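You operate a simulated robot arm through the tools that you are given. There is no shell and no other tool.

Carry out the task below with a simulated robot arm. There is one attempt and no reset: what you move stays moved.

TASK
Grease the rail with the green brush, run the runner forward and back.
Fine: the brush goes back where it stood. Set down upright: round brush. Where these are worked on the way, their far stop is far enough and under half their travel is too little: runner. A coat counts when it lies all over at full strength: go over it till it gets no stronger.

Only the result counts: the job must be done as asked and must still hold three seconds after the hand-in. Knocking over, shifting, dropping, spilling or breaking anything else fails it.

THE ROBOT
A 6-joint arm with a two-finger parallel gripper, fixed in place. Base frame: the origin is on the floor under the middle of its stand, x ahead of it, y to its left, z up; the work surface is at about z = 95. Lengths are in cm, angles in degrees, forces in N, time in s.
With the tool pointing down near the work surface it reaches from about 22 to 62 cm from the base axis. Its first joint turns from -66.0 to 66.0 degrees. Payload 2.7 kg.
The tool frame sits at the grasp point between the pads (the TCP): z along the fingers, y along the line on which they close. The tips reach 2.3 cm beyond it. Largest opening 9.4 cm; finger width 3.8, thickness 1; the body of the gripper, 5.4 by 9.6 cm, starts 3.9 cm behind the TCP.
Orientation is that of the tool frame in the base frame, as a unit quaternion [w, x, y, z]. With the fingers straight down and closing along the base's y, the tool's x points along the base's -x, its y along +y and its z along -z.

THE INTERFACE
- The arm moves only by the tool drive_tool. Its arguments are lists of equal length, an entry for each row: "offset": the shift along the tool's x, y, z in units of 250 mm (1.0 is 250 mm), a list of three; "turn": the turn, a rotation vector about the tool's x, y, z in units of 90 degrees (1.0 is 90 degrees), a list of three; "grip": the finger opening in cm, from 0 to 9.4. In form: {"offset": [[tx, ty, tz], ...], "turn": [[wx, wy, wz], ...], "grip": [grip, ...]}. A call has 1 to 20 rows; each row is the pose to reach, as a shift and turn from the pose commanded when the call began, along the tool's axes at that moment. A call with a number of a shift or a turn outside -1 to 1 is refused whole. Rows are played at 5 a second. More than 5 cm and 8.6 degrees between two rows, or a gripper value outside its range, and nothing of the call is played. A pose out of reach is approached as far as the arm can. The call stops where the force on the tool passes 80 N (or 10 N more than at its start, if that is more) or the arm is blocked; 0.2 s more then pass. The fingers move at their own pace (about 4.5 cm/s each) and stop on an object; they squeeze with about 35 N. The grip force told is the motor's: it shows also when the fingers shut on nothing. Time passes only in rows, and 0.2 s behind the last, so rows that repeat a pose let the fingers close. It gives the time, the measured TCP pose, the force on the tool (base axes), the opening and the grip force at its end, in the units of the frame above (readings bear some noise), with the torque about the TCP (base axes, N m) and any sound that the robot's microphone picked up.
- Cameras (640 x 400 px; columns grow to the right, rows downward): "scene" is fixed at [6.27, -41.44, 141.45]; the picture's right is [0.86, -0.51, 0.00], its down [-0.22, -0.37, -0.90] and it looks along [0.46, 0.77, -0.43] (base axes); focal length 285 px, centre (320, 200). "wrist" rides on the gripper at [8.6, 1.6, -7.5] in the tool frame; the picture's right is [-0.18, 0.98, 0.00], its down [-0.58, -0.11, -0.81] and it looks along [-0.79, -0.15, 0.59] (tool axes); focal length 243 px, centre (320, 200). There is no depth. A picture from a camera that has moved, and an enlarged one, comes with that camera's place and axes in the base frame and with its lens. The place of the scene camera against the robot may be out by one fixed shift of up to 1.2 cm in any direction.
- capture(camera): a new picture of that camera. No time passes.
- inspect(camera, box): a new picture of the part [left, top, right, bottom] of that camera's present view, enlarged. No time passes.
- sign_off(): hands the job in; it is judged then, once.

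Nothing tells you positions but the pictures and the camera data. Unless the task says otherwise, let go and move clear before handing in.

The tools are called after "Call:" as a command line: name --argument value ..., lists and objects as JSON in quotes. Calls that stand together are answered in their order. drive_tool: Moves the arm, as the interface text tells. Its arguments: {"type":"object","properties":{"offset":{"type":"array","items":{"type":"array","items":{"type":"number"}}},"turn":{"type":"array","items":{"type":"array","items":{"type":"number"}}},"grip":{"type":"array","items":{"type":"number"}}},"required":["offset","turn","grip"]} The other tools are called the same way: capture (camera) takes a picture; inspect (camera, box) takes an enlarged picture of a part of a camera's view; sign_off () hands the job in.

At the start:

```text
clock: 0.0
eef_pos: [32.95, 5.56, 129.33]
tool_rot: [0.001, 0.0, 1.0, -0.001]
wrist_force: [0.0, -0.2, 0.1]
torque: [-0.02, -0.02, 0.02]
grip_width: 9.4
gripper_force: 0.1
```

scene: 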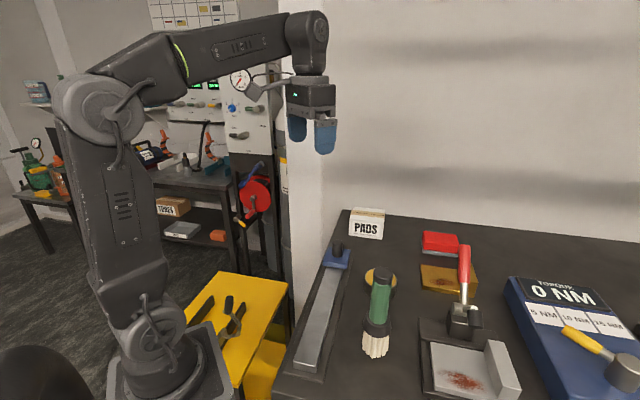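
wrist: 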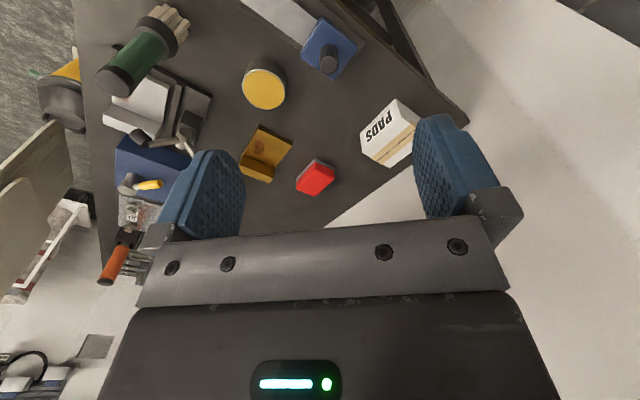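

I see a bench with a rail (a long bright bar with a blue runner at its far end), a green brush standing near it, a yellow tin/disc, and other things further right. I'll take closer looks before moving.

Call:
inspect --camera "scene" --box '[260, 200, 420, 300]'

Call:
inspect --camera "scene" --box '[260, 300, 420, 400]'

Call:
inspect --camera "scene" --box '[400, 210, 640, 400]'

Call:
inspect --camera "wrist" --box '[80, 0, 400, 200]'

```text
4.00 times, centred on (340, 250) of scene
camera zoom: at [6.27, -41.44, 141.45], right [0.86, -0.51, 0.0], down [-0.22, -0.37, -0.9], along [0.46, 0.77, -0.43], focal length 1141 px, centre (240, 0)
```

zoom: 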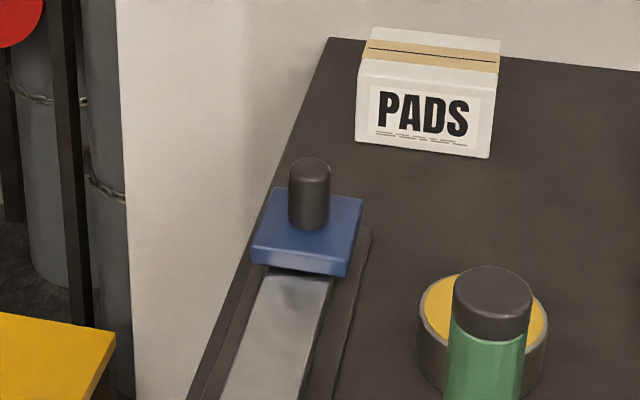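

```text
4.00 times, centred on (340, 350) of scene
camera zoom: at [6.27, -41.44, 141.45], right [0.86, -0.51, 0.0], down [-0.22, -0.37, -0.9], along [0.46, 0.77, -0.43], focal length 1141 px, centre (240, -400)
```

zoom: 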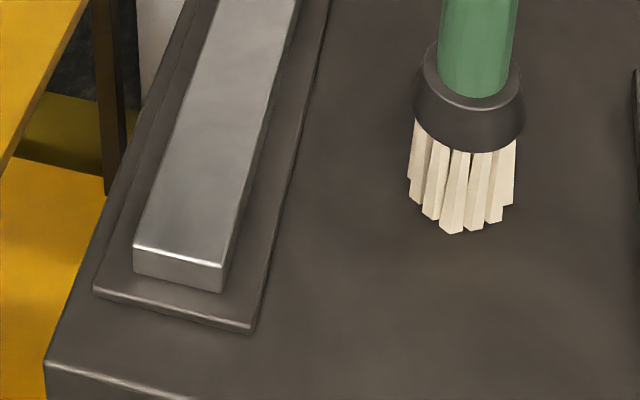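

```text
2.11 times, centred on (520, 305) of scene
camera zoom: at [6.27, -41.44, 141.45], right [0.86, -0.51, 0.0], down [-0.22, -0.37, -0.9], along [0.46, 0.77, -0.43], focal length 600 px, centre (-101, -21)
```

zoom: 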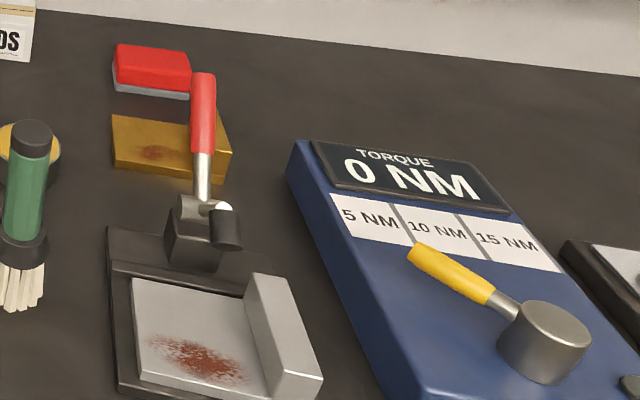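

```text
2.00 times, centred on (240, 100) of wrist
camera zoom: at [24.33, 7.17, 136.91], right [0.18, 0.98, 0.0], down [0.58, -0.11, 0.81], along [0.79, -0.15, -0.59], focal length 485 px, centre (480, 400)
```

zoom: 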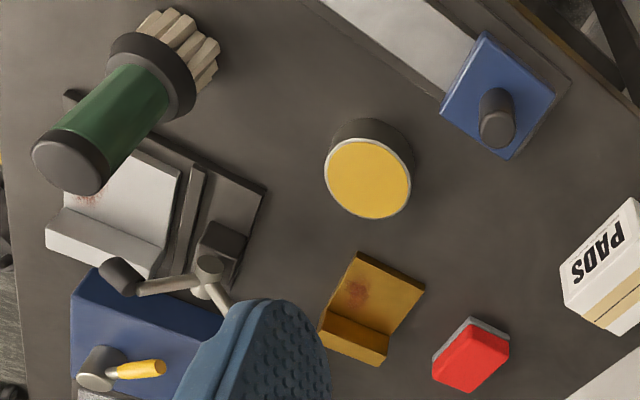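

The brush stands upright on its bristles at roughly (33, -17), the grease tin (yellow, open) at about (43.5, -6), and the rail runs at about 45° from (19.7, -14) to beyond (37, 3), with the runner at its far end. I'll move the hand above and behind the brush to look at it with the wrist camera.

Call:
drive_tool --offset '[[0.035, -0.1125, 0.0216], [0.07, -0.225, 0.0433], [0.105, -0.3375, 0.065], [0.14, -0.45, 0.0865], [0.175, -0.5625, 0.108], [0.21, -0.675, 0.13], [0.245, -0.7875, 0.151], [0.28, -0.9, 0.173], [0.28, -0.9, 0.173]]' --turn '[[0, 0, 0], [0, 0, 0], [0, 0, 0], [0, 0, 0], [0, 0, 0], [0, 0, 0], [0, 0, 0], [0, 0, 0], [0, 0, 0]]' --grip '[9.4, 9.4, 9.4, 9.4, 9.4, 9.4, 9.4, 9.4, 9.4]'

Call:
capture --camera "wrist"

Call:
capture --camera "scene"

```text
clock: 2.0
eef_pos: [26.12, -16.79, 125.16]
tool_rot: [0.001, 0.0, 1.0, -0.001]
wrist_force: [0.0, 0.8, 0.3]
torque: [-0.01, 0.05, 0.0]
grip_width: 9.36
gripper_force: 0.1
```

```text
taken
camera wrist: at [17.36, -15.34, 132.68], right [0.18, 0.98, 0.0], down [0.58, -0.11, 0.81], along [0.79, -0.15, -0.59], focal length 243 px, centre (320, 200)
```

wrist: 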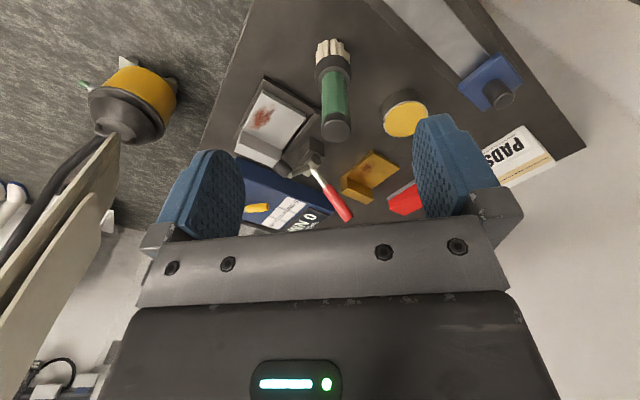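

```text
taken
```

scene: 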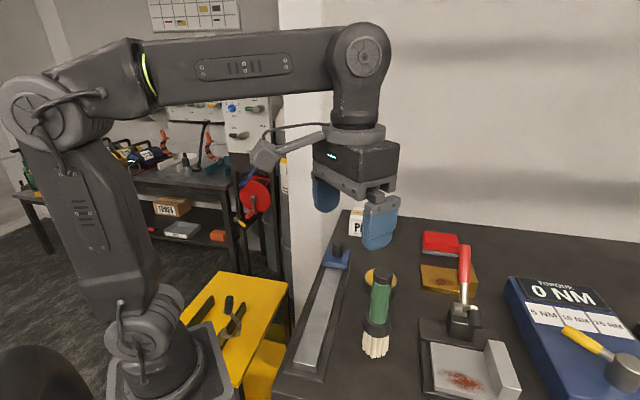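

Call:
inspect --camera "wrist" --box '[280, 20, 440, 150]'

Call:
inspect --camera "wrist" --box '[370, 0, 550, 120]'

```text
3.08 times, centred on (360, 85) of wrist
camera zoom: at [17.36, -15.34, 132.68], right [0.18, 0.98, 0.0], down [0.58, -0.11, 0.81], along [0.79, -0.15, -0.59], focal length 746 px, centre (197, 554)
```

zoom: 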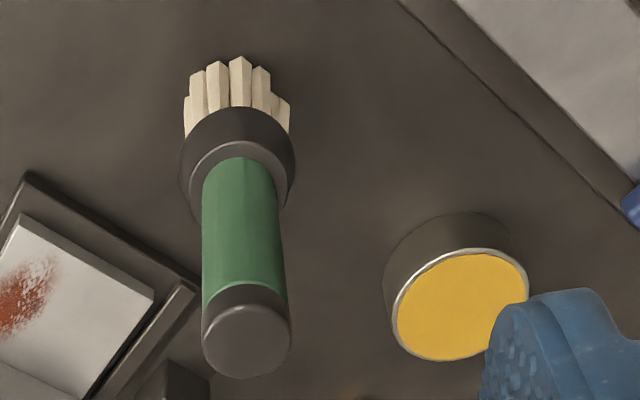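

```text
3.33 times, centred on (460, 60) of wrist
camera zoom: at [17.36, -15.34, 132.68], right [0.18, 0.98, 0.0], down [0.58, -0.11, 0.81], along [0.79, -0.15, -0.59], focal length 809 px, centre (-147, 667)
```

zoom: 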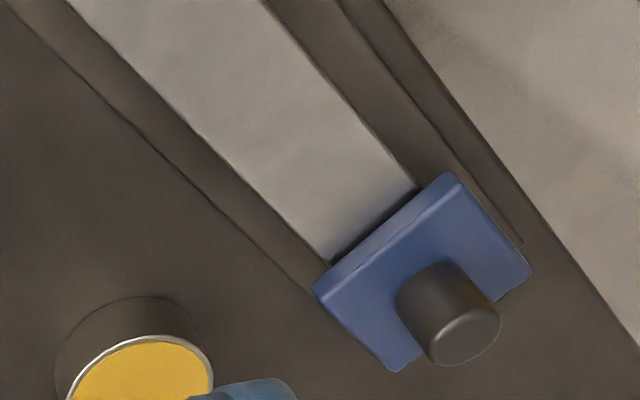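

The wrist views agree: brush handle top at (33.4, -16.7, 111.9), tin centre (43.9, -6.0, 98.1), rail centreline x − y ≈ 34.4 with its near end around (20.2, -14.2) and the runner's near edge around (37.6, 3.2). Next I bring the open hand over the brush to check alignment.

Call:
drive_tool --offset '[[-0.06, 0.002, 0.056], [-0.12, 0.004, 0.112], [-0.18, 0.006, 0.168], [-0.24, 0.008, 0.224], [-0.3, 0.0096, 0.28], [-0.3, 0.0096, 0.28]]' --turn '[[0, 0, 0], [0, 0, 0], [0, 0, 0], [0, 0, 0], [0, 0, 0], [0, 0, 0]]' --grip '[9.4, 9.4, 9.4, 9.4, 9.4, 9.4]'

Call:
capture --camera "wrist"

Call:
capture --camera "scene"

```text
clock: 3.4
eef_pos: [33.56, -16.7, 118.12]
tool_rot: [0.001, 0.0, 1.0, -0.001]
wrist_force: [0.6, -0.5, 0.1]
torque: [0.01, 0.02, 0.02]
grip_width: 9.4
gripper_force: 0.0
```

```text
taken
camera wrist: at [24.92, -15.05, 125.53], right [0.18, 0.98, 0.0], down [0.58, -0.11, 0.81], along [0.79, -0.15, -0.59], focal length 243 px, centre (320, 200)
```

wrist: 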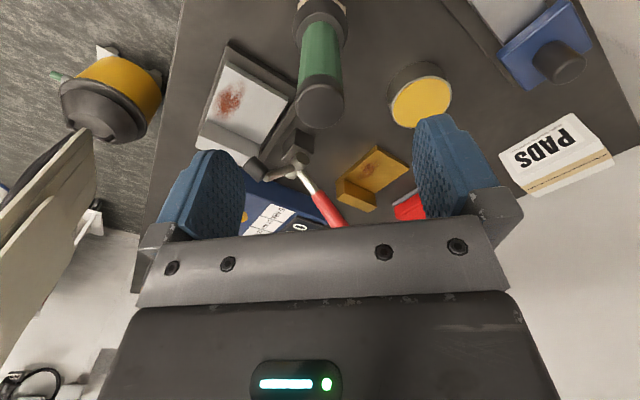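

```text
taken
```

scene: 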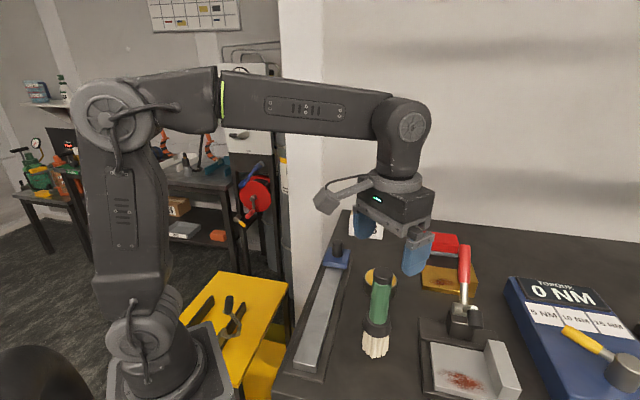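

The brush top sits right under the TCP at (33.4, -16.7). I descend to z ≈ 108.8 and close on the handle.

Call:
drive_tool --offset '[[0.0005, 0.0, 0.092], [0.001, 0.001, 0.184], [0.0015, 0.001, 0.276], [0.002, 0.001, 0.34], [0.002, 0.001, 0.368], [0.002, 0.001, 0.368]]' --turn '[[0, 0, 0], [0, 0, 0], [0, 0, 0], [0, 0, 0], [0, 0, 0], [0, 0, 0]]' --grip '[9.4, 9.4, 9.4, 9.4, 9.4, 9.4]'

Call:
capture --camera "wrist"

Call:
inspect --camera "scene" --box '[300, 180, 500, 380]'

```text
clock: 4.8
eef_pos: [33.65, -16.74, 108.89]
tool_rot: [0.001, 0.0, 1.0, 0.0]
wrist_force: [0.0, -0.4, 0.3]
torque: [-0.03, 0.01, -0.01]
grip_width: 9.39
gripper_force: 0.0
```

```text
taken
camera wrist: at [24.86, -15.12, 116.41], right [0.18, 0.98, 0.0], down [0.58, -0.11, 0.81], along [0.79, -0.15, -0.59], focal length 243 px, centre (320, 200)
```

wrist: 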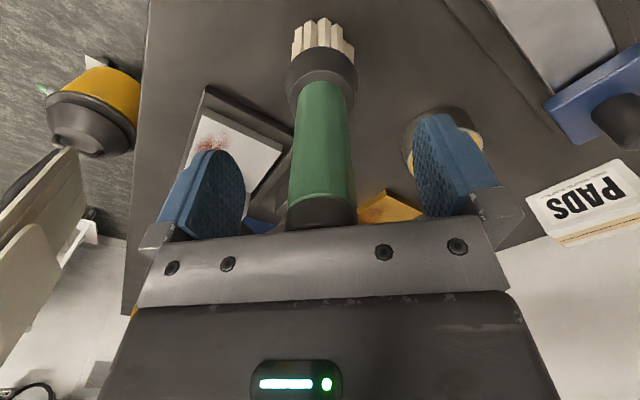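

```text
2.00 times, centred on (400, 280) of scene
camera zoom: at [6.27, -41.44, 141.45], right [0.86, -0.51, 0.0], down [-0.22, -0.37, -0.9], along [0.46, 0.77, -0.43], focal length 570 px, centre (160, 40)
```

zoom: 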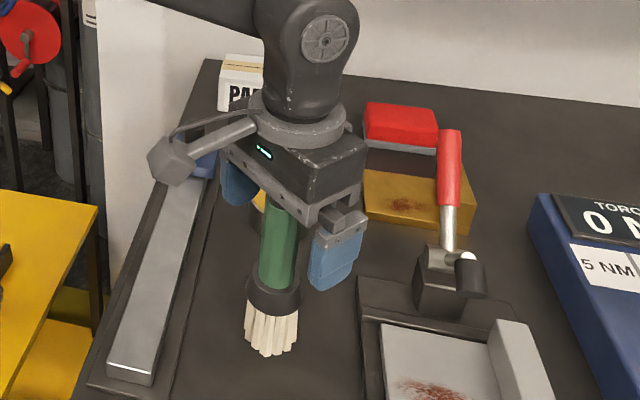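

The handle stands between the pads. Closing now.

Call:
drive_tool --offset '[[0, 0, 0], [0, 0, 0], [0, 0, 0], [0, 0, 0], [0, 0, 0], [0, 0, 0], [0, 0, 0]]' --turn '[[0, 0, 0], [0, 0, 0], [0, 0, 0], [0, 0, 0], [0, 0, 0], [0, 0, 0], [0, 0, 0]]' --grip '[6, 4, 3, 2, 1, 1, 1]'

Call:
capture --camera "wrist"

```text
clock: 6.4
eef_pos: [33.61, -16.66, 109.01]
tool_rot: [0.002, 0.001, 1.0, -0.001]
wrist_force: [0.9, 0.2, 0.2]
torque: [0.05, 0.01, -0.03]
grip_width: 3.03
gripper_force: 35.5
```

```text
taken
camera wrist: at [24.85, -15.12, 116.44], right [0.18, 0.98, 0.0], down [0.58, -0.11, 0.81], along [0.79, -0.15, -0.59], focal length 243 px, centre (320, 200)
```

wrist: 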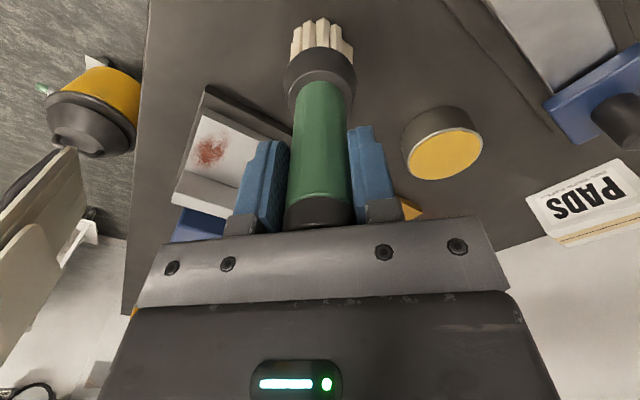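

The brush is held (3.03 cm, 35 N). I lift it, carry it over the tin, and stop just above the grease.

Call:
drive_tool --offset '[[0, 0, -0.1], [0, 0, -0.2], [0, 0, -0.3], [-0.07, 0.0713, -0.32], [-0.14, 0.1427, -0.32], [-0.21, 0.214, -0.32], [-0.28, 0.2853, -0.32], [-0.35, 0.3567, -0.32], [-0.42, 0.428, -0.32], [-0.42, 0.428, -0.26], [-0.42, 0.428, -0.2], [-0.42, 0.428, -0.18], [-0.42, 0.428, -0.18]]' --turn '[[0, 0, 0], [0, 0, 0], [0, 0, 0], [0, 0, 0], [0, 0, 0], [0, 0, 0], [0, 0, 0], [0, 0, 0], [0, 0, 0], [0, 0, 0], [0, 0, 0], [0, 0, 0], [0, 0, 0]]' --grip '[1, 1, 1, 1, 1, 1, 1, 1, 1, 1, 1, 1, 1]'

Call:
capture --camera "wrist"

Call:
inspect --camera "scene" --box '[300, 180, 500, 380]'

```text
clock: 9.2
eef_pos: [43.89, -6.02, 113.45]
tool_rot: [0.001, 0.0, 1.0, -0.001]
wrist_force: [-1.2, -0.1, -0.8]
torque: [-0.03, -0.01, -0.02]
grip_width: 3.02
gripper_force: 34.9
```

```text
taken
camera wrist: at [35.21, -4.46, 120.94], right [0.18, 0.98, 0.0], down [0.58, -0.11, 0.81], along [0.79, -0.15, -0.59], focal length 243 px, centre (320, 200)
```

wrist: 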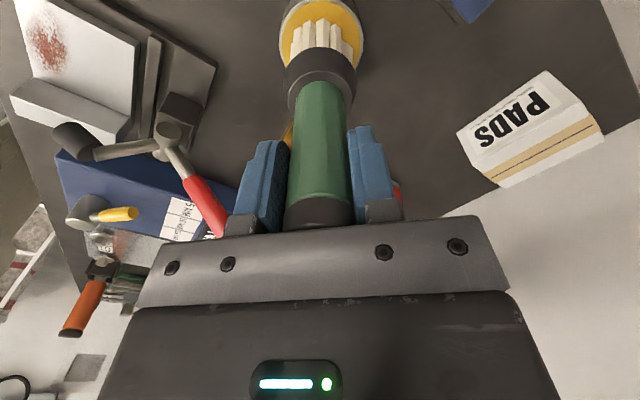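

```text
2.00 times, centred on (400, 280) of scene
camera zoom: at [6.27, -41.44, 141.45], right [0.86, -0.51, 0.0], down [-0.22, -0.37, -0.9], along [0.46, 0.77, -0.43], focal length 570 px, centre (160, 40)
```

zoom: 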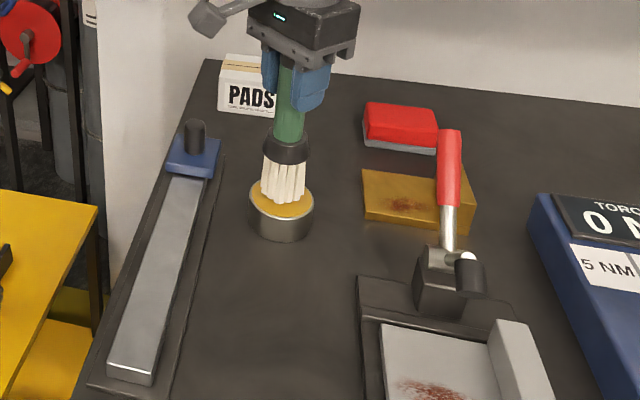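

The bristles are centred over the open tin, about 1.4 cm above its rim. I lower in small steps, checking the force.

Call:
drive_tool --offset '[[0, 0, 0.016], [0, 0, 0.032], [0, 0, 0.048], [0, 0, 0.056], [0, 0, 0.064], [0, 0, 0.064]]' --turn '[[0, 0, 0], [0, 0, 0], [0, 0, 0], [0, 0, 0], [0, 0, 0], [0, 0, 0]]' --grip '[1, 1, 1, 1, 1, 1]'

Call:
inspect --camera "wrist" --box '[240, 0, 400, 100]'

Call:
inspect --camera "scene" --box '[320, 210, 440, 310]'

```text
clock: 10.6
eef_pos: [43.99, -5.86, 112.11]
tool_rot: [0.004, 0.001, 1.0, -0.001]
wrist_force: [0.1, 0.2, 28.1]
torque: [0.16, -0.22, -0.03]
grip_width: 3.04
gripper_force: 35.3
```

```text
4.00 times, centred on (320, 50) of wrist
camera zoom: at [35.21, -4.39, 119.51], right [0.18, 0.98, 0.0], down [0.57, -0.11, 0.81], along [0.8, -0.15, -0.58], focal length 970 px, centre (320, 800)
```

zoom: 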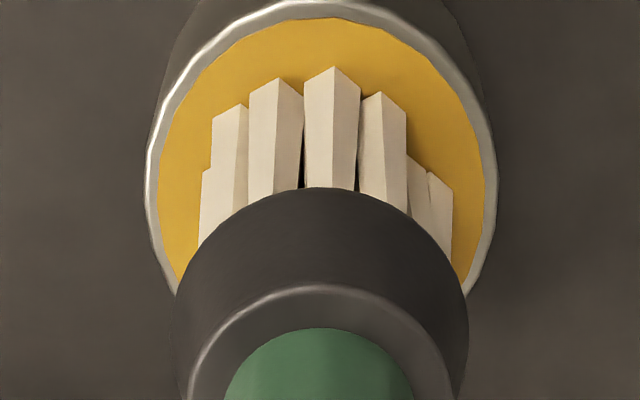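

```text
4.00 times, centred on (380, 260) of scene
camera zoom: at [6.23, -41.44, 141.46], right [0.86, -0.51, 0.0], down [-0.22, -0.37, -0.9], along [0.46, 0.77, -0.43], focal length 1141 px, centre (80, -40)
```

zoom: 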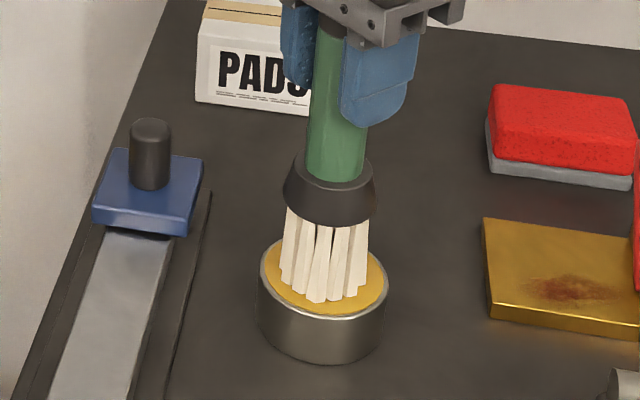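

The bristles are pressing on the grease at 28 N. I'll lift out and look whether they carry grease.

Call:
drive_tool --offset '[[0, 0, -0.008], [0, 0, -0.04], [0, 0, -0.1], [0, 0, -0.16], [0, 0, -0.2], [0, 0, -0.2]]' --turn '[[0, 0, 0], [0, 0, 0], [0, 0, 0], [0, 0, 0], [0, 0, 0], [0, 0, 0]]' --grip '[1, 1, 1, 1, 1, 1]'

Call:
inspect --camera "wrist" --box '[240, 0, 400, 100]'

Call:
inspect --camera "scene" --box '[320, 190, 440, 290]'

```text
clock: 12.0
eef_pos: [44.04, -6.04, 116.88]
tool_rot: [0.001, 0.0, 1.0, -0.001]
wrist_force: [-0.2, 0.3, -0.2]
torque: [0.0, 0.0, 0.01]
grip_width: 3.02
gripper_force: 35.2
```

```text
4.00 times, centred on (320, 50) of wrist
camera zoom: at [35.31, -4.42, 124.33], right [0.18, 0.98, 0.0], down [0.58, -0.11, 0.81], along [0.79, -0.15, -0.59], focal length 970 px, centre (320, 800)
```

zoom: 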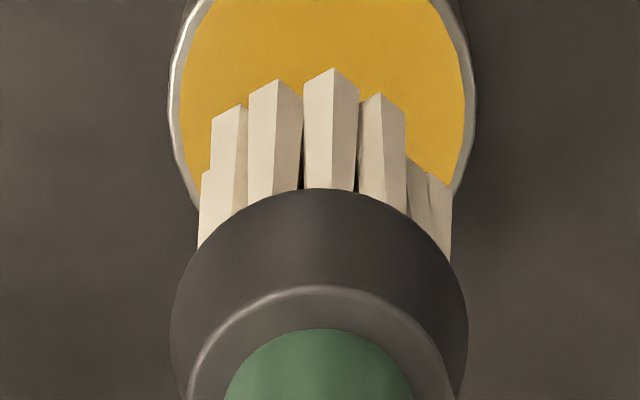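

```text
4.00 times, centred on (380, 240) of scene
camera zoom: at [6.27, -41.44, 141.45], right [0.86, -0.51, 0.0], down [-0.22, -0.37, -0.9], along [0.46, 0.77, -0.43], focal length 1141 px, centre (80, 40)
```

zoom: 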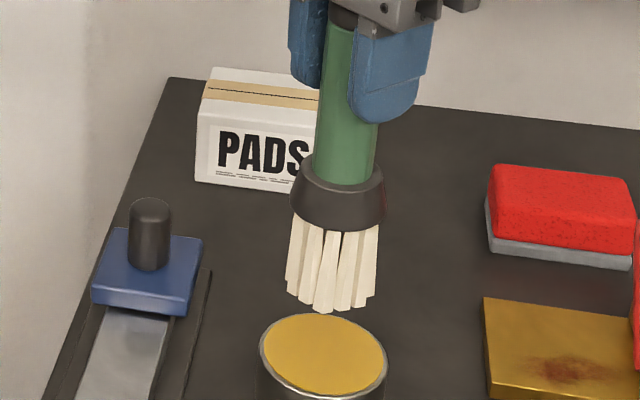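

The bristles do not visibly change colour, so I'll test on the rail. I carry the brush to mid-rail at about (28.6, -5.7), staying above it first to check alignment.

Call:
drive_tool --offset '[[0.1, 0.0015, 0.0], [0.2, 0.003, 0.0], [0.3, 0.0045, 0.0], [0.4, 0.006, 0.0], [0.5, 0.0075, 0.02], [0.6, 0.009, 0.08], [0.612, 0.009, 0.132], [0.612, 0.009, 0.132]]' --turn '[[0, 0, 0], [0, 0, 0], [0, 0, 0], [0, 0, 0], [0, 0, 0], [0, 0, 0], [0, 0, 0], [0, 0, 0]]' --grip '[1, 1, 1, 1, 1, 1, 1, 1]'

Call:
capture --camera "wrist"

Call:
inspect --camera "scene" --box '[260, 200, 420, 400]'

Call:
inspect --camera "wrist" --box '[240, 0, 400, 100]'

```text
clock: 13.8
eef_pos: [28.76, -5.68, 113.69]
tool_rot: [0.001, 0.0, 1.0, -0.001]
wrist_force: [-0.8, -0.7, -0.8]
torque: [0.03, 0.0, 0.02]
grip_width: 3.01
gripper_force: 35.0
```

```text
taken
camera wrist: at [20.0, -4.19, 121.06], right [0.18, 0.98, 0.0], down [0.58, -0.11, 0.81], along [0.79, -0.15, -0.59], focal length 243 px, centre (320, 200)
```

wrist: 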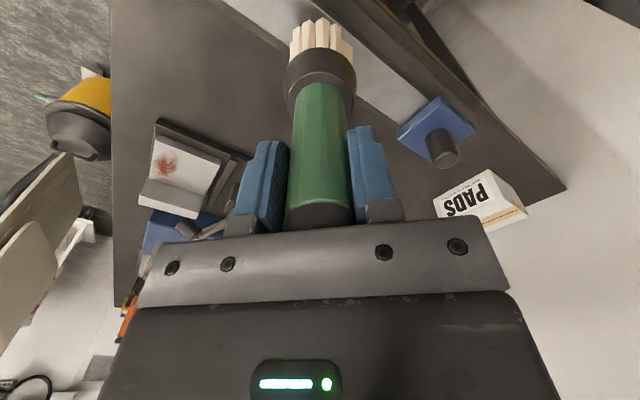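

```text
2.00 times, centred on (340, 300) of scene
camera zoom: at [6.27, -41.44, 141.45], right [0.86, -0.51, 0.0], down [-0.22, -0.37, -0.9], along [0.46, 0.77, -0.43], focal length 570 px, centre (280, 0)
```

zoom: 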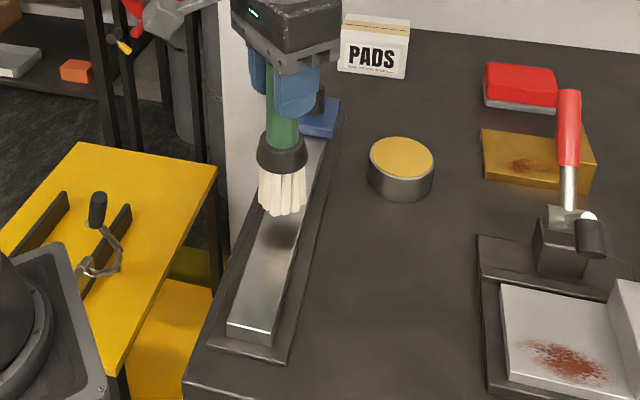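

```text
4.00 times, centred on (320, 50) of wrist
camera zoom: at [20.0, -4.19, 121.06], right [0.18, 0.98, 0.0], down [0.58, -0.11, 0.81], along [0.79, -0.15, -0.59], focal length 970 px, centre (320, 800)
```

zoom: 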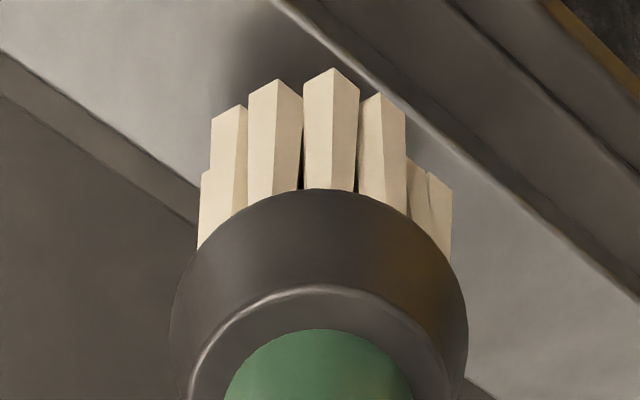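

The brush is centred on the rail. Lowering gently to contact.

Call:
drive_tool --offset '[[0, 0, 0.03], [0, 0, 0.05], [0, 0, 0.07], [0, 0, 0.08], [0, 0, 0.088], [0, 0, 0.088]]' --turn '[[0, 0, 0], [0, 0, 0], [0, 0, 0], [0, 0, 0], [0, 0, 0], [0, 0, 0]]' --grip '[1, 1, 1, 1, 1, 1]'

Call:
inspect --camera "wrist" --box '[240, 0, 400, 100]'

Call:
inspect --camera "scene" --box '[280, 240, 380, 400]'

```text
clock: 15.2
eef_pos: [28.67, -5.74, 111.36]
tool_rot: [0.002, 0.001, 1.0, -0.001]
wrist_force: [-0.1, -0.5, -1.0]
torque: [0.0, 0.01, 0.01]
grip_width: 3.04
gripper_force: 35.0
```

```text
4.00 times, centred on (320, 50) of wrist
camera zoom: at [20.06, -4.22, 118.84], right [0.18, 0.98, 0.0], down [0.58, -0.11, 0.81], along [0.79, -0.15, -0.59], focal length 970 px, centre (320, 800)
```

zoom: 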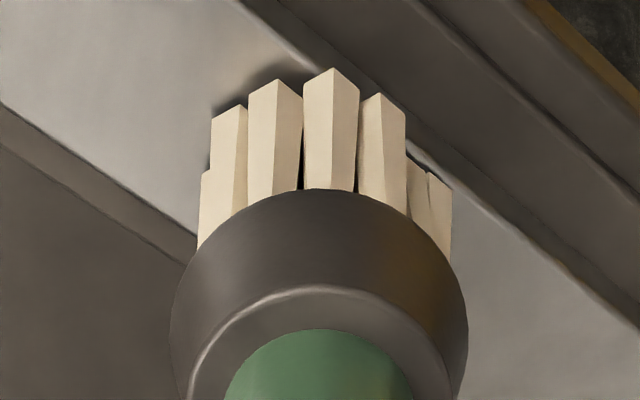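

```text
2.50 times, centred on (330, 320) of scene
camera zoom: at [6.27, -41.44, 141.45], right [0.86, -0.51, 0.0], down [-0.22, -0.37, -0.9], along [0.46, 0.77, -0.43], focal length 713 px, centre (295, -100)
```

zoom: 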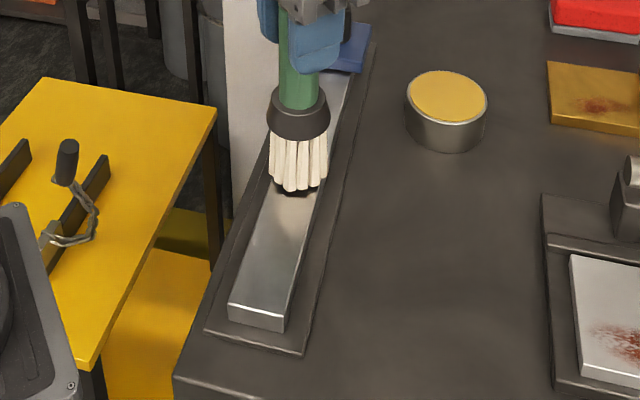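

Still a slight gap, no force yet. Continuing down in small increments.

Call:
drive_tool --offset '[[0, 0, 0.004], [0, 0, 0.008], [0, 0, 0.01], [0, 0, 0.01]]' --turn '[[0, 0, 0], [0, 0, 0], [0, 0, 0], [0, 0, 0]]' --grip '[1, 1, 1, 1]'

```text
clock: 16.2
eef_pos: [28.66, -5.79, 111.03]
tool_rot: [0.001, 0.0, 1.0, -0.001]
wrist_force: [0.0, -0.8, 2.1]
torque: [-0.03, -0.07, 0.05]
grip_width: 3.02
gripper_force: 34.5
```

Contact is just starting (2 N). A touch more pressure.

Call:
drive_tool --offset '[[0, 0, 0.003], [0, 0, 0.006], [0, 0, 0.006]]' --turn '[[0, 0, 0], [0, 0, 0], [0, 0, 0]]' --grip '[1, 1, 1]'

Call:
inspect --camera "scene" --box '[280, 240, 380, 400]'

```text
clock: 17.0
eef_pos: [28.76, -5.68, 111.09]
tool_rot: [0.002, 0.0, 1.0, -0.001]
wrist_force: [-5.4, 2.5, 26.4]
torque: [0.35, 0.32, 0.08]
grip_width: 3.05
gripper_force: 35.4
```

```text
2.50 times, centred on (330, 320) of scene
camera zoom: at [6.23, -41.43, 141.46], right [0.86, -0.51, 0.0], down [-0.22, -0.37, -0.9], along [0.46, 0.77, -0.43], focal length 713 px, centre (295, -100)
```

zoom: 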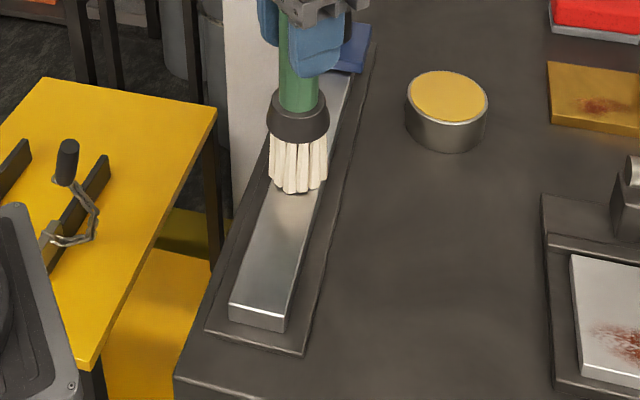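

Pressed at 26 N, which is more than needed. I ease up a bit and stroke a few centimetres toward the near end, then look at the coat.

Call:
drive_tool --offset '[[0, 0, -0.004], [0.0141, -0.0141, -0.004], [0.0283, -0.0283, -0.004], [0.0424, -0.0424, -0.004], [0.0566, -0.0566, -0.004], [0.0707, -0.0707, -0.004], [0.0849, -0.0849, -0.004], [0.0849, -0.0849, -0.004]]' --turn '[[0, 0, 0], [0, 0, 0], [0, 0, 0], [0, 0, 0], [0, 0, 0], [0, 0, 0], [0, 0, 0], [0, 0, 0]]' --grip '[1, 1, 1, 1, 1, 1, 1, 1]'

Call:
capture --camera "wrist"

Call:
inspect --camera "scene" --box '[280, 240, 380, 400]'

```text
clock: 18.8
eef_pos: [26.63, -7.84, 111.09]
tool_rot: [0.0, 0.0, 1.0, -0.001]
wrist_force: [3.6, 3.0, 12.8]
torque: [0.35, -0.8, 0.08]
grip_width: 3.01
gripper_force: 34.9
```

```text
taken
camera wrist: at [17.88, -6.3, 118.5], right [0.18, 0.98, 0.0], down [0.58, -0.11, 0.81], along [0.79, -0.15, -0.59], focal length 243 px, centre (320, 200)
```

wrist: 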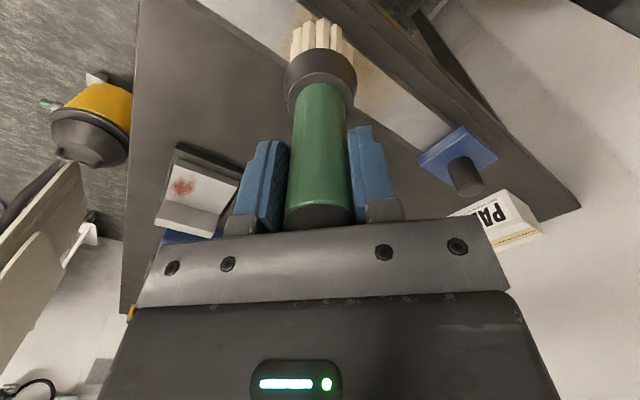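

```text
2.50 times, centred on (330, 320) of scene
camera zoom: at [6.27, -41.43, 141.46], right [0.86, -0.51, 0.0], down [-0.22, -0.37, -0.9], along [0.46, 0.77, -0.43], focal length 713 px, centre (295, -100)
```

zoom: 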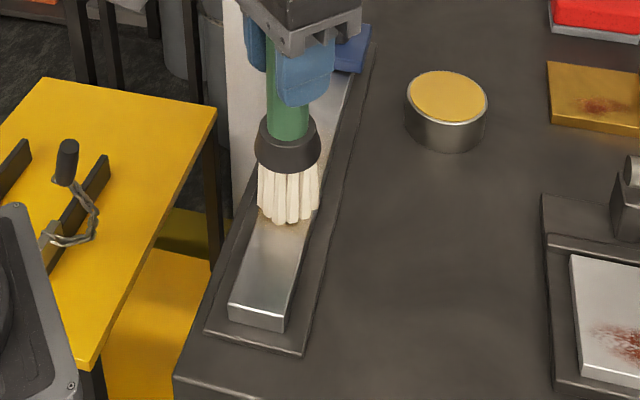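

Call:
inspect --camera "wrist" --box '[180, 0, 500, 200]'

Call:
inspect --camera "scene" --box '[300, 270, 380, 350]'

```text
2.00 times, centred on (340, 100) of wrist
camera zoom: at [17.88, -6.3, 118.5], right [0.18, 0.98, 0.0], down [0.58, -0.11, 0.81], along [0.79, -0.15, -0.59], focal length 485 px, centre (280, 400)
```

zoom: 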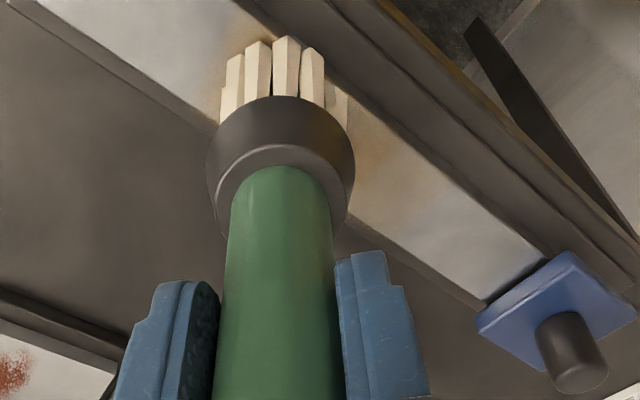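

```text
5.00 times, centred on (340, 310) of scene
camera zoom: at [6.27, -41.43, 141.46], right [0.86, -0.51, 0.0], down [-0.22, -0.37, -0.9], along [0.46, 0.77, -0.43], focal length 1426 px, centre (220, -350)
```

zoom: 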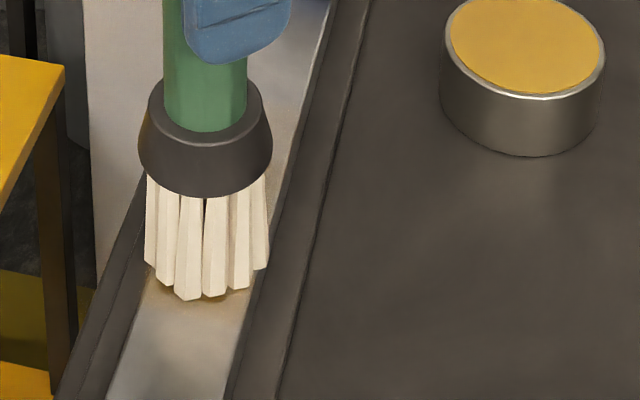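

A faint tan coat is being laid. I continue the stroke to the near end of the rail with light pressure.

Call:
drive_tool --offset '[[0.0189, -0.0189, 0], [0.0377, -0.0377, 0], [0.0566, -0.0566, 0], [0.0754, -0.0754, 0], [0.0943, -0.0943, 0], [0.1132, -0.1132, 0], [0.132, -0.132, 0], [0.1509, -0.1509, 0], [0.1697, -0.1697, 0], [0.1886, -0.1886, 0], [0.2074, -0.2074, 0], [0.2263, -0.2263, 0], [0.2263, -0.2263, 0]]' --turn '[[0, 0, 0], [0, 0, 0], [0, 0, 0], [0, 0, 0], [0, 0, 0], [0, 0, 0], [0, 0, 0], [0, 0, 0], [0, 0, 0], [0, 0, 0], [0, 0, 0], [0, 0, 0], [0, 0, 0]]' --grip '[1, 1, 1, 1, 1, 1, 1, 1, 1, 1, 1, 1, 1]'

Call:
capture --camera "wrist"

Call:
capture --camera "scene"

Call:
inspect --camera "scene" --box '[270, 240, 380, 400]'

```text
clock: 21.6
eef_pos: [20.9, -13.49, 111.06]
tool_rot: [0.001, 0.0, 1.0, -0.001]
wrist_force: [2.9, 3.9, 11.9]
torque: [0.35, -0.57, 0.08]
grip_width: 3.02
gripper_force: 35.2
```

```text
taken
camera wrist: at [12.26, -11.94, 118.5], right [0.18, 0.98, 0.0], down [0.58, -0.11, 0.81], along [0.79, -0.15, -0.59], focal length 243 px, centre (320, 200)
```

wrist: 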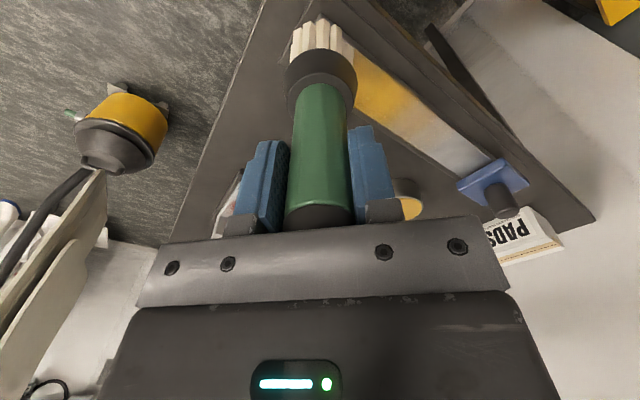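

```text
taken
```

scene: 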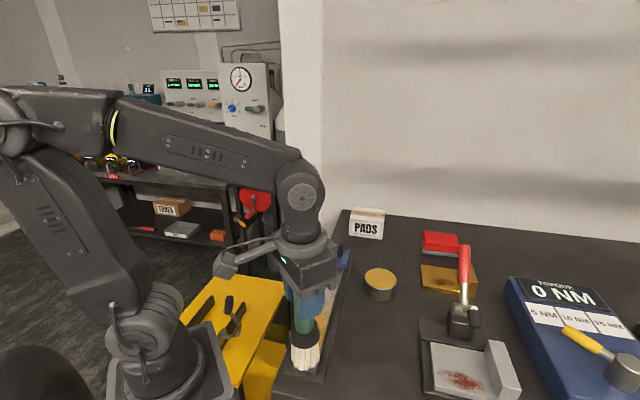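

```text
2.50 times, centred on (325, 320) of scene
camera zoom: at [6.27, -41.43, 141.46], right [0.86, -0.51, 0.0], down [-0.22, -0.37, -0.9], along [0.46, 0.77, -0.43], focal length 713 px, centre (308, -100)
```

zoom: 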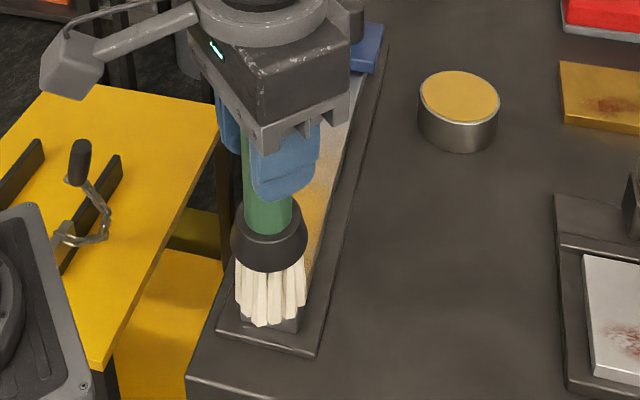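

Coat is building well behind the brush. Now a full stroke back up the rail to just short of the runner.

Call:
drive_tool --offset '[[-0.0293, 0.0293, 0], [-0.0587, 0.0587, 0], [-0.088, 0.088, 0], [-0.1174, 0.1174, 0], [-0.1467, 0.1467, 0], [-0.1761, 0.1761, 0], [-0.2054, 0.2054, 0], [-0.2348, 0.2348, 0], [-0.2641, 0.2641, 0], [-0.2935, 0.2935, 0], [-0.3228, 0.3228, 0], [-0.3522, 0.3522, 0], [-0.3815, 0.3815, 0], [-0.4109, 0.4109, 0], [-0.4402, 0.4402, 0], [-0.4696, 0.4696, 0], [-0.4989, 0.4989, 0], [-0.5283, 0.5283, 0], [-0.5576, 0.5576, 0], [-0.587, 0.587, 0]]' --turn '[[0, 0, 0], [0, 0, 0], [0, 0, 0], [0, 0, 0], [0, 0, 0], [0, 0, 0], [0, 0, 0], [0, 0, 0], [0, 0, 0], [0, 0, 0], [0, 0, 0], [0, 0, 0], [0, 0, 0], [0, 0, 0], [0, 0, 0], [0, 0, 0], [0, 0, 0], [0, 0, 0], [0, 0, 0], [0, 0, 0]]' --grip '[1, 1, 1, 1, 1, 1, 1, 1, 1, 1, 1, 1, 1, 1, 1, 1, 1, 1, 1, 1]'

Call:
capture --camera "wrist"

Call:
inspect --camera "scene" --box '[270, 220, 380, 400]'

```text
clock: 25.8
eef_pos: [35.64, 0.98, 111.15]
tool_rot: [0.002, 0.0, 1.0, -0.001]
wrist_force: [-3.4, -3.5, 12.5]
torque: [-0.18, 0.34, 0.01]
grip_width: 3.03
gripper_force: 34.9
```

```text
taken
camera wrist: at [26.85, 2.61, 118.47], right [0.18, 0.98, 0.0], down [0.58, -0.11, 0.81], along [0.79, -0.15, -0.59], focal length 243 px, centre (320, 200)
```

wrist: 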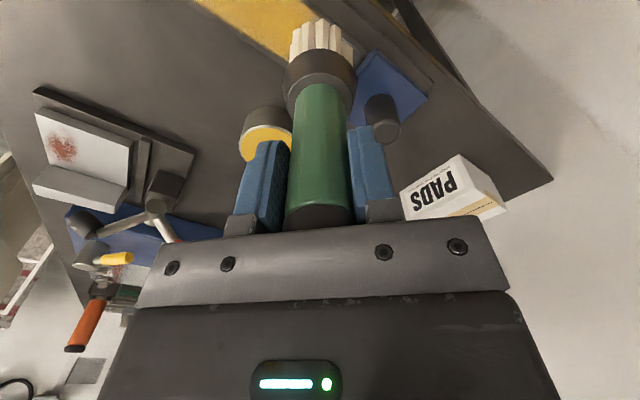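

```text
2.22 times, centred on (325, 310) of scene
camera zoom: at [6.24, -41.46, 141.45], right [0.86, -0.51, 0.0], down [-0.22, -0.37, -0.9], along [0.46, 0.77, -0.43], focal length 634 px, centre (309, -44)
```

zoom: 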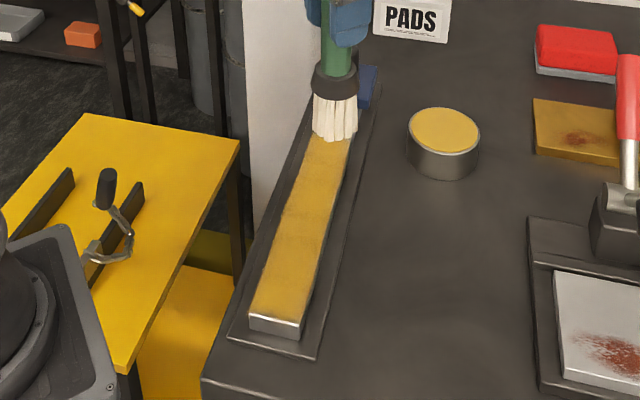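

The rail is now broadly coated. Let me look closely at the coat and the gap to the runner.

Call:
inspect --camera "wrist" --box '[200, 0, 440, 150]'

Call:
inspect --camera "scene" --box '[300, 230, 380, 310]'

Call:
inspect --camera "scene" --box '[280, 300, 360, 380]'

```text
2.67 times, centred on (320, 75) of wrist
camera zoom: at [26.85, 2.61, 118.47], right [0.18, 0.98, 0.0], down [0.58, -0.11, 0.81], along [0.79, -0.15, -0.59], focal length 647 px, centre (320, 533)
```

zoom: 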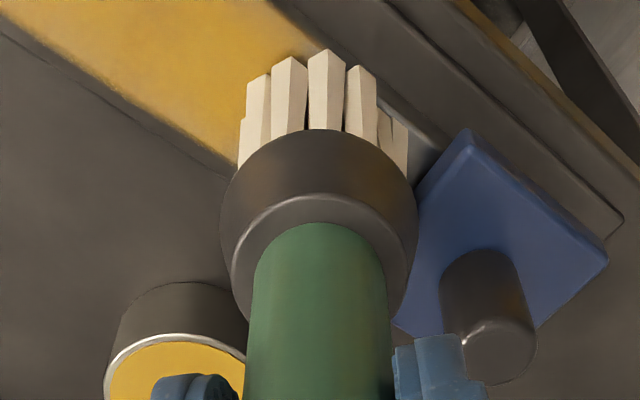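

```text
5.00 times, centred on (340, 270) of scene
camera zoom: at [6.24, -41.46, 141.45], right [0.86, -0.51, 0.0], down [-0.22, -0.37, -0.9], along [0.46, 0.77, -0.43], focal length 1426 px, centre (220, -150)
```

zoom: 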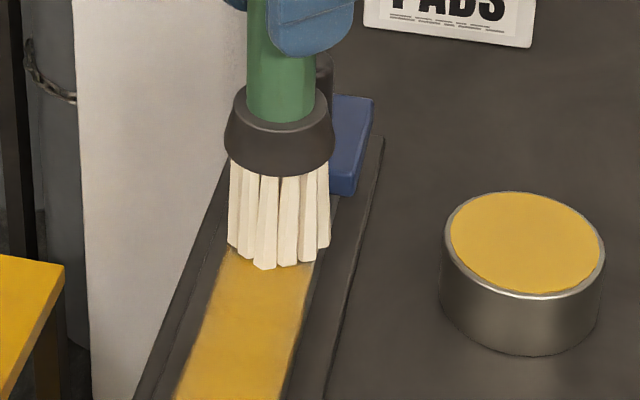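

```text
5.00 times, centred on (320, 340) of scene
camera zoom: at [6.24, -41.46, 141.45], right [0.86, -0.51, 0.0], down [-0.22, -0.37, -0.9], along [0.46, 0.77, -0.43], focal length 1426 px, centre (320, -500)
```

zoom: 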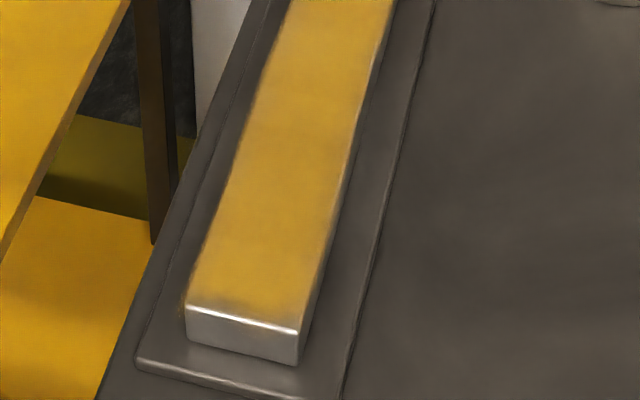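

The coat looks strong in the middle, slightly weaker at the edges. I'll go a little closer to the runner, then make more passes with small sideways offsets.

Call:
drive_tool --offset '[[-0.008, 0.008, 0], [-0.016, 0.016, 0], [-0.016, 0.016, 0]]' --turn '[[0, 0, 0], [0, 0, 0], [0, 0, 0]]' --grip '[1, 1, 1]'

Call:
inspect --camera "wrist" --box '[260, 0, 440, 110]'

Call:
inspect --camera "scene" --box '[310, 220, 370, 280]'

```text
clock: 26.6
eef_pos: [36.0, 1.39, 111.01]
tool_rot: [0.001, 0.0, 1.0, -0.001]
wrist_force: [-2.8, -4.1, 13.8]
torque: [-0.34, 0.21, 0.03]
grip_width: 3.02
gripper_force: 35.1
```

```text
3.56 times, centred on (350, 55) of wrist
camera zoom: at [27.26, 3.03, 118.48], right [0.18, 0.98, 0.0], down [0.58, -0.11, 0.81], along [0.79, -0.15, -0.59], focal length 863 px, centre (213, 716)
```

zoom: 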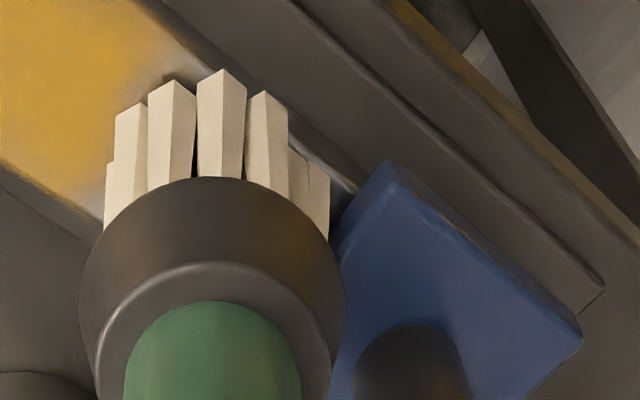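

```text
6.67 times, centred on (340, 250) of scene
camera zoom: at [6.25, -41.46, 141.45], right [0.86, -0.51, 0.0], down [-0.22, -0.37, -0.9], along [0.46, 0.77, -0.43], focal length 1902 px, centre (187, -133)
```

zoom: 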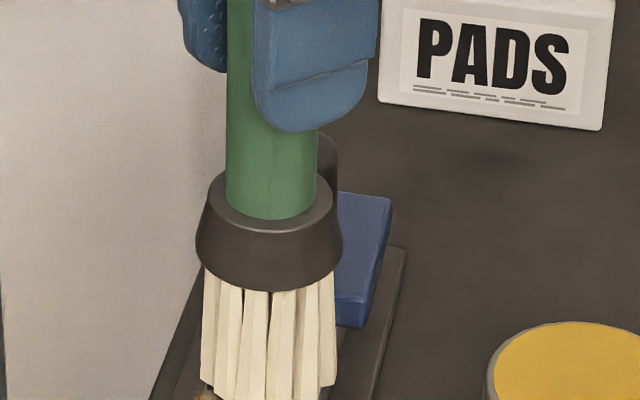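

Force is steady at ~13 N and there is no contact with the runner yet. Next pass: shift 0.5 cm toward the robot-side edge and stroke down to the near end.

Call:
drive_tool --offset '[[0.0141, 0.0141, 0], [0.0458, -0.0176, 0], [0.0775, -0.0493, 0], [0.1092, -0.081, 0], [0.1409, -0.1127, 0], [0.1726, -0.1444, 0], [0.2043, -0.1761, 0], [0.236, -0.2078, 0], [0.2677, -0.2395, 0], [0.2994, -0.2712, 0], [0.3311, -0.3029, 0], [0.3628, -0.3346, 0], [0.3945, -0.3663, 0], [0.4262, -0.398, 0], [0.4579, -0.4297, 0], [0.4896, -0.4614, 0], [0.5213, -0.4931, 0], [0.553, -0.5248, 0], [0.5847, -0.5565, 0], [0.6164, -0.5882, 0]]' --turn '[[0, 0, 0], [0, 0, 0], [0, 0, 0], [0, 0, 0], [0, 0, 0], [0, 0, 0], [0, 0, 0], [0, 0, 0], [0, 0, 0], [0, 0, 0], [0, 0, 0], [0, 0, 0], [0, 0, 0], [0, 0, 0], [0, 0, 0], [0, 0, 0], [0, 0, 0], [0, 0, 0], [0, 0, 0], [0, 0, 0]]' --grip '[1, 1, 1, 1, 1, 1, 1, 1, 1, 1, 1, 1, 1, 1, 1, 1, 1, 1, 1, 1]'

Call:
capture --camera "wrist"

Call:
inspect --camera "wrist" --box '[280, 0, 560, 200]'

```text
clock: 30.8
eef_pos: [20.66, -13.02, 110.97]
tool_rot: [0.002, -0.001, 1.0, 0.0]
wrist_force: [2.8, 2.2, 10.5]
torque: [0.37, -0.51, -0.02]
grip_width: 3.03
gripper_force: 35.1
```

```text
taken
camera wrist: at [11.83, -11.49, 118.45], right [0.18, 0.98, 0.0], down [0.58, -0.11, 0.81], along [0.8, -0.15, -0.59], focal length 243 px, centre (320, 200)
```

wrist: 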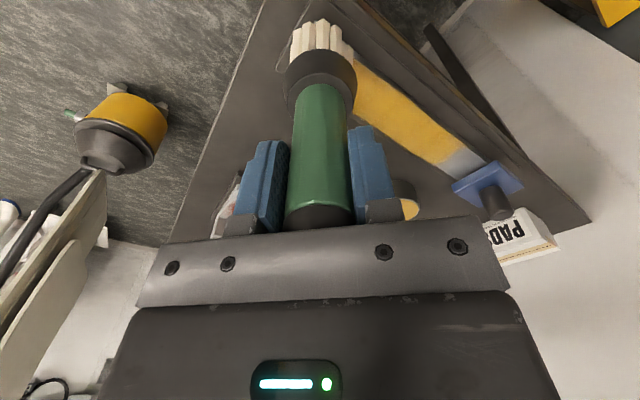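

```text
2.00 times, centred on (420, 100) of wrist
camera zoom: at [11.83, -11.49, 118.45], right [0.18, 0.98, 0.0], down [0.58, -0.11, 0.81], along [0.8, -0.15, -0.59], focal length 485 px, centre (120, 400)
```

zoom: 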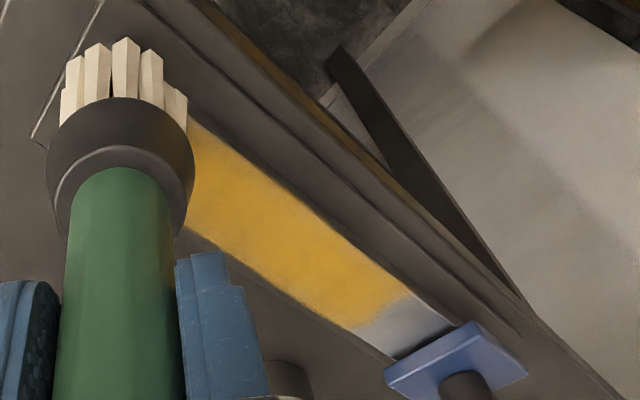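

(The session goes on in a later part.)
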